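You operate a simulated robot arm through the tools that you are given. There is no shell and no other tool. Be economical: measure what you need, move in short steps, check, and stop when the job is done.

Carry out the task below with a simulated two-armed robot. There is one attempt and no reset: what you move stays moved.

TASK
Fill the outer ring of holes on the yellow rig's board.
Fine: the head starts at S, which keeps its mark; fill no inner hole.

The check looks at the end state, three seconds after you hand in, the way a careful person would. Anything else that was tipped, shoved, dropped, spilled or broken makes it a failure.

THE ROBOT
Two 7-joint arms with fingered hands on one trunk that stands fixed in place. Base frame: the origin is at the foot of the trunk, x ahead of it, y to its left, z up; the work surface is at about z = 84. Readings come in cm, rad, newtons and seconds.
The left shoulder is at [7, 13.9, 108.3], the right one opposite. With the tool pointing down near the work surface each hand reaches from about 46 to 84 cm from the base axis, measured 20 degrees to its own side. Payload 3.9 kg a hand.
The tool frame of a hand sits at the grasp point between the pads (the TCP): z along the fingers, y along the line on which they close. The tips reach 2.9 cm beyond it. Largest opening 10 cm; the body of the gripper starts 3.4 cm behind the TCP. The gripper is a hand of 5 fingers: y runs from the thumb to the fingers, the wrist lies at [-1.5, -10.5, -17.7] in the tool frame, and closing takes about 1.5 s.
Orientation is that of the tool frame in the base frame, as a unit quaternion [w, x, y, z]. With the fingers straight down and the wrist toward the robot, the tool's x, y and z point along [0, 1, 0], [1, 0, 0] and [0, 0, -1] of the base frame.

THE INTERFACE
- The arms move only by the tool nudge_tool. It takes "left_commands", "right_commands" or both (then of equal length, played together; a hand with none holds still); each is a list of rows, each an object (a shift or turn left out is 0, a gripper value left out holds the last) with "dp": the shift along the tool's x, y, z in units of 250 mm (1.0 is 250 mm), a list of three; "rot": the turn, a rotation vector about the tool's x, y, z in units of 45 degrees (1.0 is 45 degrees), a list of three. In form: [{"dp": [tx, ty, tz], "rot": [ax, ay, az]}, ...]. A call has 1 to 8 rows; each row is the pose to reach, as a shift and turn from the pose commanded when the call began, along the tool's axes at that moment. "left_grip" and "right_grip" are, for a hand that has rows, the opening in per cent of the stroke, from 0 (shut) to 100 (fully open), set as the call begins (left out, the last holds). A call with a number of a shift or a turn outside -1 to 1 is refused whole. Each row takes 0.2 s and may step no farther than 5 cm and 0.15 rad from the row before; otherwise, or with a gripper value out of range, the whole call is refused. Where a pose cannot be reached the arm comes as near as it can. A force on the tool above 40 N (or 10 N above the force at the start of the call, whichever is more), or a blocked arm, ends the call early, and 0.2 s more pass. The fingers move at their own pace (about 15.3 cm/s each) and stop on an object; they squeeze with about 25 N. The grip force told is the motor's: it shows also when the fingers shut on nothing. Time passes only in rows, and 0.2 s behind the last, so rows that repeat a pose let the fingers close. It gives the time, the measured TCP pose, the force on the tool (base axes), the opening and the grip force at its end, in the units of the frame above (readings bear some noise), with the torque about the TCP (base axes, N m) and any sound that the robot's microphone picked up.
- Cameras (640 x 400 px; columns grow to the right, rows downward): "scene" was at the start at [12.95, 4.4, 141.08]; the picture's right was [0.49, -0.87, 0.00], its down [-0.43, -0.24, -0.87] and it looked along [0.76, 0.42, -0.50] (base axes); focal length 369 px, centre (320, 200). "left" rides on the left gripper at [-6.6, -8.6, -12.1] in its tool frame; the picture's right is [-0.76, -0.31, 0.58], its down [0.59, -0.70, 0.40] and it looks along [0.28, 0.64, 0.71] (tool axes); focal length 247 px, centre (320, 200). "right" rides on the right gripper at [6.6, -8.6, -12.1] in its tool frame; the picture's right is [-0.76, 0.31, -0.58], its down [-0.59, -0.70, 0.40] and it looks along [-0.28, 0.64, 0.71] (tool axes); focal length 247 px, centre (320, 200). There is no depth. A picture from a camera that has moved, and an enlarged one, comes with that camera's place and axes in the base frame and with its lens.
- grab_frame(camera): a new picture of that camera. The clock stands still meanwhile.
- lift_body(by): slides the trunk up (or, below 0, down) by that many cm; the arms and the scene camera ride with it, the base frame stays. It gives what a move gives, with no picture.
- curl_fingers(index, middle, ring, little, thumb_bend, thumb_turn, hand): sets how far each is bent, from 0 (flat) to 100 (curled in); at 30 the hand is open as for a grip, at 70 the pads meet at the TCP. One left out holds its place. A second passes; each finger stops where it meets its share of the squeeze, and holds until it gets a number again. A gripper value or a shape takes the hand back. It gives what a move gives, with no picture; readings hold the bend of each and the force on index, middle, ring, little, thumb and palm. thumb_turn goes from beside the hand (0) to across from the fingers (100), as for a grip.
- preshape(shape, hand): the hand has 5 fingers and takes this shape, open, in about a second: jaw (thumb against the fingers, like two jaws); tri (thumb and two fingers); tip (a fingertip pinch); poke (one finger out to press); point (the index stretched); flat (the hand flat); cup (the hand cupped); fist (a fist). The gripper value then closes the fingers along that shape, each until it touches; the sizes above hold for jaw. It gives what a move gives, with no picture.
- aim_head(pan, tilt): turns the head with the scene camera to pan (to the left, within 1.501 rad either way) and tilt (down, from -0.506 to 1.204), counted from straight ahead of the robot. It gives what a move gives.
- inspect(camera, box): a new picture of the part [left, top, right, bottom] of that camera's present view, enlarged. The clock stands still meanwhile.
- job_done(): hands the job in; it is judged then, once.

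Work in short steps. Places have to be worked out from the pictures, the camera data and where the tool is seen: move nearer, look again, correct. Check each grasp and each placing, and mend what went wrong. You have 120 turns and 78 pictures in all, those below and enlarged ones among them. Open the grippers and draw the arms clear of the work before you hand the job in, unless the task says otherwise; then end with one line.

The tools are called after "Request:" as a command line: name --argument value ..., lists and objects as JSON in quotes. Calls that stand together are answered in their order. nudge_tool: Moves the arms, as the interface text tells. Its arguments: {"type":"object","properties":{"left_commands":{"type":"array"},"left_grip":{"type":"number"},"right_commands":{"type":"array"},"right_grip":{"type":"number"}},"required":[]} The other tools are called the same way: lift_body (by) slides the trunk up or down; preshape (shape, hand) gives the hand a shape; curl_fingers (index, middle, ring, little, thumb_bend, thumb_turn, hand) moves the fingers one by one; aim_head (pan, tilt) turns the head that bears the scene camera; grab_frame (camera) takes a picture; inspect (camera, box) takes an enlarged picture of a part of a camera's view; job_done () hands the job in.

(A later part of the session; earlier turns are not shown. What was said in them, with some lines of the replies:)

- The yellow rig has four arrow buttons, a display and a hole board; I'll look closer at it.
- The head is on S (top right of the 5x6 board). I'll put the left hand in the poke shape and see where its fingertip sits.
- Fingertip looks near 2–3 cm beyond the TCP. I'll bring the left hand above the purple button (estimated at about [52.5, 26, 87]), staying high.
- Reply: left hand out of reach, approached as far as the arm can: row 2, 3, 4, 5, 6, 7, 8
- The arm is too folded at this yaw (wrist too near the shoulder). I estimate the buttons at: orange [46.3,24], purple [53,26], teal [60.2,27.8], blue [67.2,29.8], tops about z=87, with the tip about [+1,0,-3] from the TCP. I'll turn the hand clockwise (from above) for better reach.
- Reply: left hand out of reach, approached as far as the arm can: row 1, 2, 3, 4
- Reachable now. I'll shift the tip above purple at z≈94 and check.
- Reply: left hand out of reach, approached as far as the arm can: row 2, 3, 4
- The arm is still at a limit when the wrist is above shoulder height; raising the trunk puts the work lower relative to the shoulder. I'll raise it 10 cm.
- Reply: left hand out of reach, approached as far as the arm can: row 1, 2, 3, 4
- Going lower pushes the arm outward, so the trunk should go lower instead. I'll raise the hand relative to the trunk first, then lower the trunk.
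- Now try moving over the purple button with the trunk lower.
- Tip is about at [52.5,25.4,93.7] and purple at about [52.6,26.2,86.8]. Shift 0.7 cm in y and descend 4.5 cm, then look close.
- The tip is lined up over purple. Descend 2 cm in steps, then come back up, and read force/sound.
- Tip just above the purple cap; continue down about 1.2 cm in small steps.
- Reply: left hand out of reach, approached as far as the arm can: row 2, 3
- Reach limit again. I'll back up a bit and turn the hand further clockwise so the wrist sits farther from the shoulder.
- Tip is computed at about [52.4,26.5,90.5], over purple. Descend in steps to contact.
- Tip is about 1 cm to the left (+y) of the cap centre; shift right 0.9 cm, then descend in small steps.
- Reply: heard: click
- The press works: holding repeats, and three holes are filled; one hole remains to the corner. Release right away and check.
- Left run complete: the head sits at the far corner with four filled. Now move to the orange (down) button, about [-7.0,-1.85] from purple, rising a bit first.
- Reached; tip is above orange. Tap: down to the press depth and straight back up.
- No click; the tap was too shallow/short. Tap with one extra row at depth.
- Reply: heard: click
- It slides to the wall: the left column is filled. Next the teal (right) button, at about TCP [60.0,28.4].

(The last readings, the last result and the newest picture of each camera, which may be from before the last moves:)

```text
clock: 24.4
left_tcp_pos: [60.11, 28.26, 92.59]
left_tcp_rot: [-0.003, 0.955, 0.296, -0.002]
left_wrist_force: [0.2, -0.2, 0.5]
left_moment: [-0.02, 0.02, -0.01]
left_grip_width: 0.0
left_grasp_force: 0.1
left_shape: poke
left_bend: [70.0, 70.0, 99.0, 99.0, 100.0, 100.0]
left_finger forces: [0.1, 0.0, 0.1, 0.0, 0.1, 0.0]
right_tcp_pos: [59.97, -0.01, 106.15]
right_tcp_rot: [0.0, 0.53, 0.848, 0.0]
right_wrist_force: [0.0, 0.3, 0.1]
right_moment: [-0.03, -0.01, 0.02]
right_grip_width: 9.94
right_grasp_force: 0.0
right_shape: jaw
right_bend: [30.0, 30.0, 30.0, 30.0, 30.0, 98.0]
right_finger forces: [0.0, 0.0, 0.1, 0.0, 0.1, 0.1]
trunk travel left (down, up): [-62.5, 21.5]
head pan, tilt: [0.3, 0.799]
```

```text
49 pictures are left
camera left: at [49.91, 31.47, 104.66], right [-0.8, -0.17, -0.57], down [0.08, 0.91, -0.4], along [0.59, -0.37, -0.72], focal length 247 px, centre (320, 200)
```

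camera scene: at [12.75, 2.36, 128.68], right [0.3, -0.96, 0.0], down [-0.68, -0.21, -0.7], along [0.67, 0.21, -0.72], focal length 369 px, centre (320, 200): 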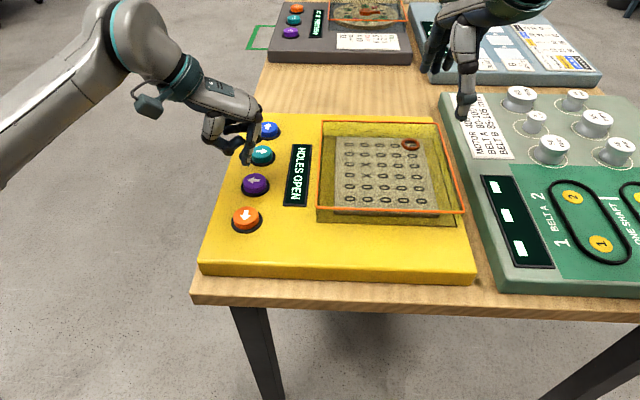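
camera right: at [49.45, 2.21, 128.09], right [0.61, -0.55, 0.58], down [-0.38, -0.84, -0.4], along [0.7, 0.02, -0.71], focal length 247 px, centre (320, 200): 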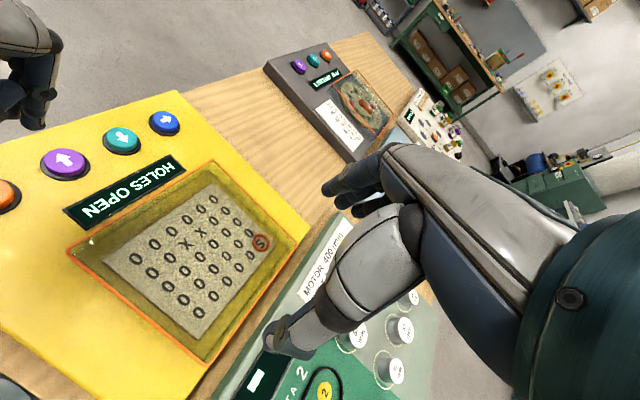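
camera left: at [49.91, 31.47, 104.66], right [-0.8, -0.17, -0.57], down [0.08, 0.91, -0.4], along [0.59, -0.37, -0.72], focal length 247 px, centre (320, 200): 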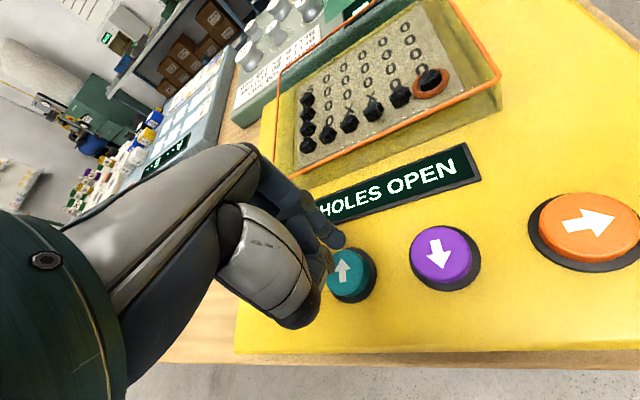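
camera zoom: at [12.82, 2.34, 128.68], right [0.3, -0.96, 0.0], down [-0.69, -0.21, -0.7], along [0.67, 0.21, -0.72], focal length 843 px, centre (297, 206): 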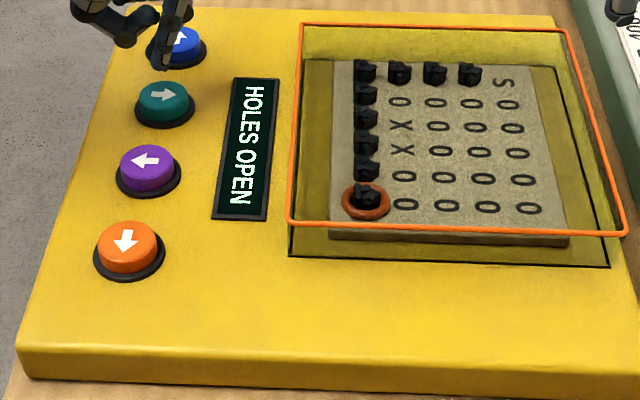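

Nicely lined up over teal. Press with a short hold and rise.

Request:
nudge_tool --left_commands '[{"dp": [0.013, 0.009, 0.06]}, {"dp": [0.013, 0.009, 0.12]}, {"dp": [0.013, 0.009, 0.15]}, {"dp": [0.013, 0.009, 0.18]}, {"dp": [0.013, 0.009, 0.19]}, {"dp": [0.013, 0.009, 0.08]}]'

Request:
inspect --camera "scene" --box '[190, 110, 470, 285]'

```text
clock: 25.8
left_tcp_pos: [60.53, 28.31, 90.46]
left_tcp_rot: [-0.003, 0.955, 0.298, -0.002]
left_wrist_force: [0.3, -0.3, 0.2]
left_moment: [0.02, 0.01, 0.0]
left_grip_width: 0.0
left_grasp_force: 0.0
left_shape: poke
left_bend: [70.0, 70.0, 99.0, 99.0, 100.0, 100.0]
left_finger forces: [0.0, 0.1, 0.0, 0.0, 0.1, 0.0]
right_tcp_pos: [59.84, -0.07, 106.2]
right_tcp_rot: [0.0, 0.531, 0.847, 0.0]
right_wrist_force: [0.3, -0.8, 0.2]
right_moment: [-0.02, 0.0, 0.0]
right_grip_width: 9.96
right_grasp_force: 0.1
right_shape: jaw
right_bend: [30.0, 30.0, 30.0, 30.0, 30.0, 98.0]
right_finger forces: [0.0, 0.0, 0.0, 0.0, 0.0, 0.0]
trunk travel left (down, up): [-62.5, 21.5]
head pan, tilt: [0.3, 0.799]
heard: click
```

```text
2.29 times, centred on (330, 198) of scene
camera zoom: at [12.72, 2.29, 128.68], right [0.3, -0.96, 0.0], down [-0.68, -0.21, -0.7], along [0.67, 0.21, -0.72], focal length 843 px, centre (297, 206)
```

zoom: 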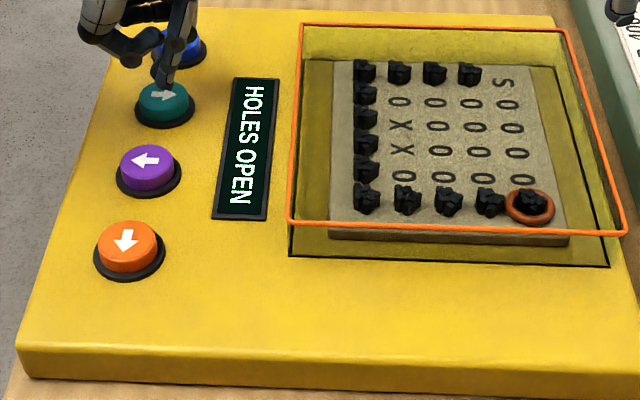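

Bottom row filled. Now move over the blue (up) button.

Request:
nudge_tool --left_commands '[{"dp": [0, 0, -0.1]}, {"dp": [0.139, 0.048, -0.1]}, {"dp": [0.278, 0.097, -0.1]}, {"dp": [0.278, 0.097, -0.09]}, {"dp": [0.278, 0.097, -0.09]}]'

Request:
inspect --camera "scene" --box '[190, 60, 470, 235]'

Request:
grab_frame --camera "left"

```text
clock: 27.0
left_tcp_pos: [67.56, 30.29, 92.81]
left_tcp_rot: [-0.002, 0.955, 0.296, -0.004]
left_wrist_force: [-0.2, -0.3, -0.5]
left_moment: [0.01, 0.01, 0.01]
left_grip_width: 0.01
left_grasp_force: 0.1
left_shape: poke
left_bend: [70.0, 70.0, 99.0, 99.0, 100.0, 100.0]
left_finger forces: [0.0, 0.1, 0.0, 0.1, 0.0, 0.0]
right_tcp_pos: [59.88, -0.07, 106.14]
right_tcp_rot: [-0.001, 0.531, 0.847, 0.0]
right_wrist_force: [0.5, 0.8, 0.0]
right_moment: [-0.02, 0.02, -0.01]
right_grip_width: 9.98
right_grasp_force: 0.1
right_shape: jaw
right_bend: [30.0, 30.0, 30.0, 30.0, 30.0, 98.0]
right_finger forces: [0.1, 0.1, 0.1, 0.0, 0.0, 0.0]
trunk travel left (down, up): [-62.5, 21.5]
head pan, tilt: [0.3, 0.799]
```

```text
2.29 times, centred on (330, 148) of scene
camera zoom: at [12.83, 2.33, 128.67], right [0.3, -0.96, 0.0], down [-0.69, -0.21, -0.7], along [0.67, 0.21, -0.72], focal length 843 px, centre (297, 320)
```

zoom: 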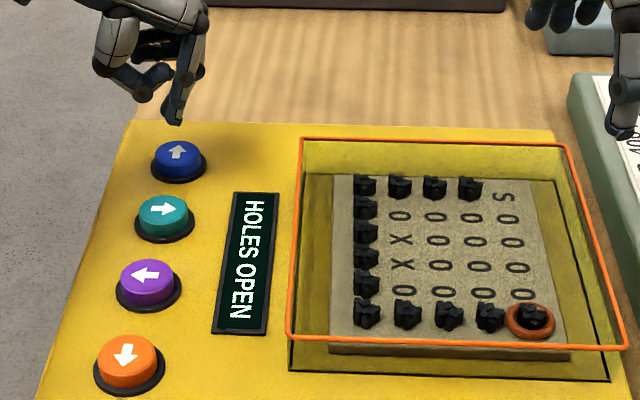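

```text
46 pictures are left
camera left: at [57.4, 33.5, 104.88], right [-0.8, -0.17, -0.57], down [0.08, 0.91, -0.4], along [0.59, -0.37, -0.72], focal length 247 px, centre (320, 200)
```

left: 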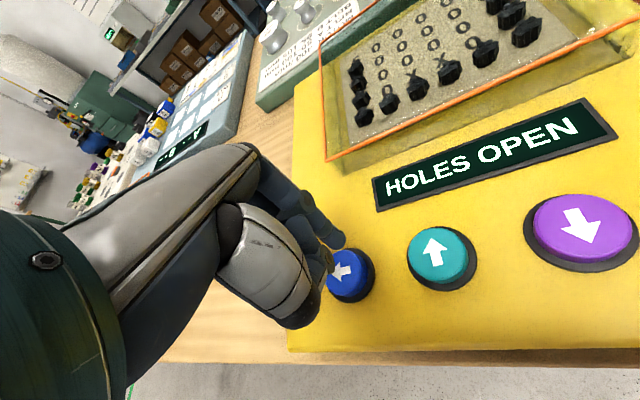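

Aligned over blue. Press with a short hold and rise.

Request:
nudge_tool --left_commands '[{"dp": [0, 0, 0.06]}, {"dp": [0, 0, 0.12]}, {"dp": [0, 0, 0.155]}, {"dp": [0, 0, 0.187]}, {"dp": [0, 0, 0.197]}, {"dp": [0, 0, 0.08]}]'

Request:
inspect --camera "scene" --box '[190, 60, 470, 235]'

```text
clock: 28.4
left_tcp_pos: [67.51, 30.3, 90.94]
left_tcp_rot: [-0.004, 0.955, 0.298, -0.002]
left_wrist_force: [0.0, 0.5, -0.7]
left_moment: [0.02, 0.0, -0.01]
left_grip_width: 0.0
left_grasp_force: 0.0
left_shape: poke
left_bend: [70.0, 70.0, 99.0, 99.0, 100.0, 100.0]
left_finger forces: [0.0, 0.0, 0.0, 0.0, 0.1, 0.0]
right_tcp_pos: [59.78, -0.01, 106.18]
right_tcp_rot: [0.0, 0.531, 0.848, 0.001]
right_wrist_force: [0.5, -0.3, -1.2]
right_moment: [0.02, 0.0, 0.02]
right_grip_width: 9.97
right_grasp_force: 0.0
right_shape: jaw
right_bend: [30.0, 30.0, 30.0, 30.0, 30.0, 98.0]
right_finger forces: [0.0, 0.0, 0.0, 0.1, 0.1, 0.0]
trunk travel left (down, up): [-62.5, 21.5]
head pan, tilt: [0.3, 0.799]
heard: click
```

```text
2.29 times, centred on (330, 148) of scene
camera zoom: at [12.7, 2.29, 128.68], right [0.3, -0.96, 0.0], down [-0.68, -0.21, -0.7], along [0.67, 0.21, -0.72], focal length 843 px, centre (297, 320)
```

zoom: 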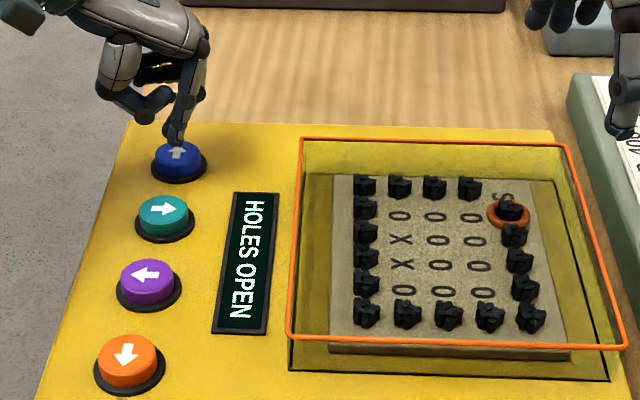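

All outer holes are filled, and S is unfilled. Lift straight up and draw the arm clear to the left, then open the hand.

Request:
nudge_tool --left_commands '[{"dp": [0, 0, -0.15]}, {"dp": [0, 0, -0.3]}, {"dp": [0, 0, -0.45]}, {"dp": [0.06, -0.1, -0.5]}, {"dp": [0.12, -0.2, -0.5]}, {"dp": [0.18, -0.34, -0.5]}, {"dp": [0.18, -0.48, -0.5]}, {"dp": [0.18, -0.48, -0.5]}]'

Request:
preshape --shape "jaw" --hand "left"

Request:
grab_frame --camera "scene"

Request:
inspect --camera "scene" --box '[310, 110, 470, 210]'

```text
clock: 30.2
left_tcp_pos: [62.46, 39.81, 104.19]
left_tcp_rot: [-0.002, 0.955, 0.296, -0.001]
left_wrist_force: [0.0, 0.0, 0.6]
left_moment: [-0.01, 0.06, -0.04]
left_grip_width: 0.01
left_grasp_force: 0.0
left_shape: poke
left_bend: [70.0, 70.0, 99.0, 99.0, 100.0, 100.0]
left_finger forces: [0.0, 0.1, 0.1, 0.1, 0.0, 0.0]
left hand out of reach, approached as far as the arm can: row 4, 5, 6, 7, 8
right_tcp_pos: [60.02, -0.09, 106.01]
right_tcp_rot: [-0.001, 0.531, 0.847, 0.001]
right_wrist_force: [1.5, -0.5, 1.2]
right_moment: [0.04, 0.0, -0.02]
right_grip_width: 9.98
right_grasp_force: 0.0
right_shape: jaw
right_bend: [30.0, 30.0, 30.0, 30.0, 30.0, 98.0]
right_finger forces: [0.1, 0.0, 0.0, 0.1, 0.0, 0.1]
trunk travel left (down, up): [-62.5, 21.5]
head pan, tilt: [0.3, 0.799]
```

```text
clock: 31.1
left_tcp_pos: [62.31, 39.94, 104.29]
left_tcp_rot: [-0.001, 0.955, 0.297, 0.0]
left_wrist_force: [0.6, -0.4, -0.6]
left_moment: [-0.02, 0.02, 0.01]
left_grip_width: 10.0
left_grasp_force: 0.2
left_shape: jaw
left_bend: [30.0, 30.0, 30.0, 30.0, 30.0, 98.0]
left_finger forces: [0.1, 0.1, 0.1, 0.0, 0.0, 0.1]
right_tcp_pos: [59.88, 0.01, 106.14]
right_tcp_rot: [0.0, 0.531, 0.847, -0.001]
right_wrist_force: [0.6, -0.3, 0.1]
right_moment: [-0.05, 0.02, 0.0]
right_grip_width: 9.96
right_grasp_force: 0.1
right_shape: jaw
right_bend: [30.0, 30.0, 30.0, 30.0, 30.0, 98.0]
right_finger forces: [0.0, 0.0, 0.0, 0.0, 0.1, 0.0]
trunk travel left (down, up): [-62.5, 21.5]
head pan, tilt: [0.3, 0.799]
```

```text
44 pictures are left
camera scene: at [12.79, 2.35, 128.68], right [0.3, -0.96, 0.0], down [-0.69, -0.21, -0.7], along [0.67, 0.21, -0.72], focal length 369 px, centre (320, 200)
```

scene: 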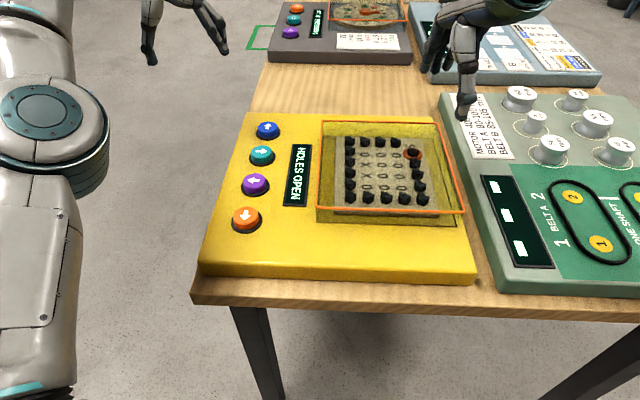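

```text
4.00 times, centred on (390, 160) of scene
camera zoom: at [12.79, 2.35, 128.68], right [0.3, -0.96, 0.0], down [-0.69, -0.21, -0.7], along [0.67, 0.21, -0.72], focal length 1475 px, centre (40, 360)
```

zoom: 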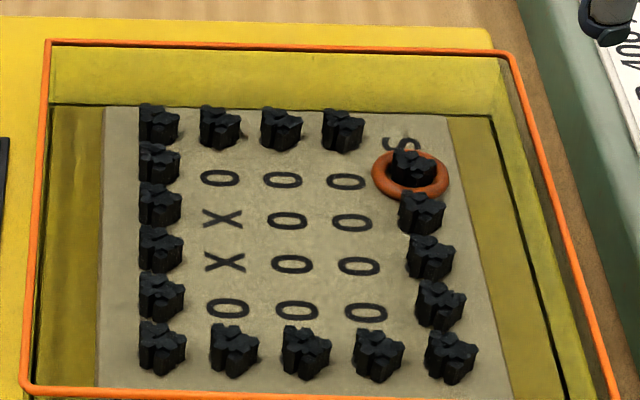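

The full ring is filled, S and all inner holes are untouched, and the hands are open and clear. Handing in.

Request:
job_done

```text
The job is handed in.
```

I filled all 17 open holes in the outer ring of the yellow rig's board; S still shows its mark, no inner hole is filled, and nothing else was disturbed.
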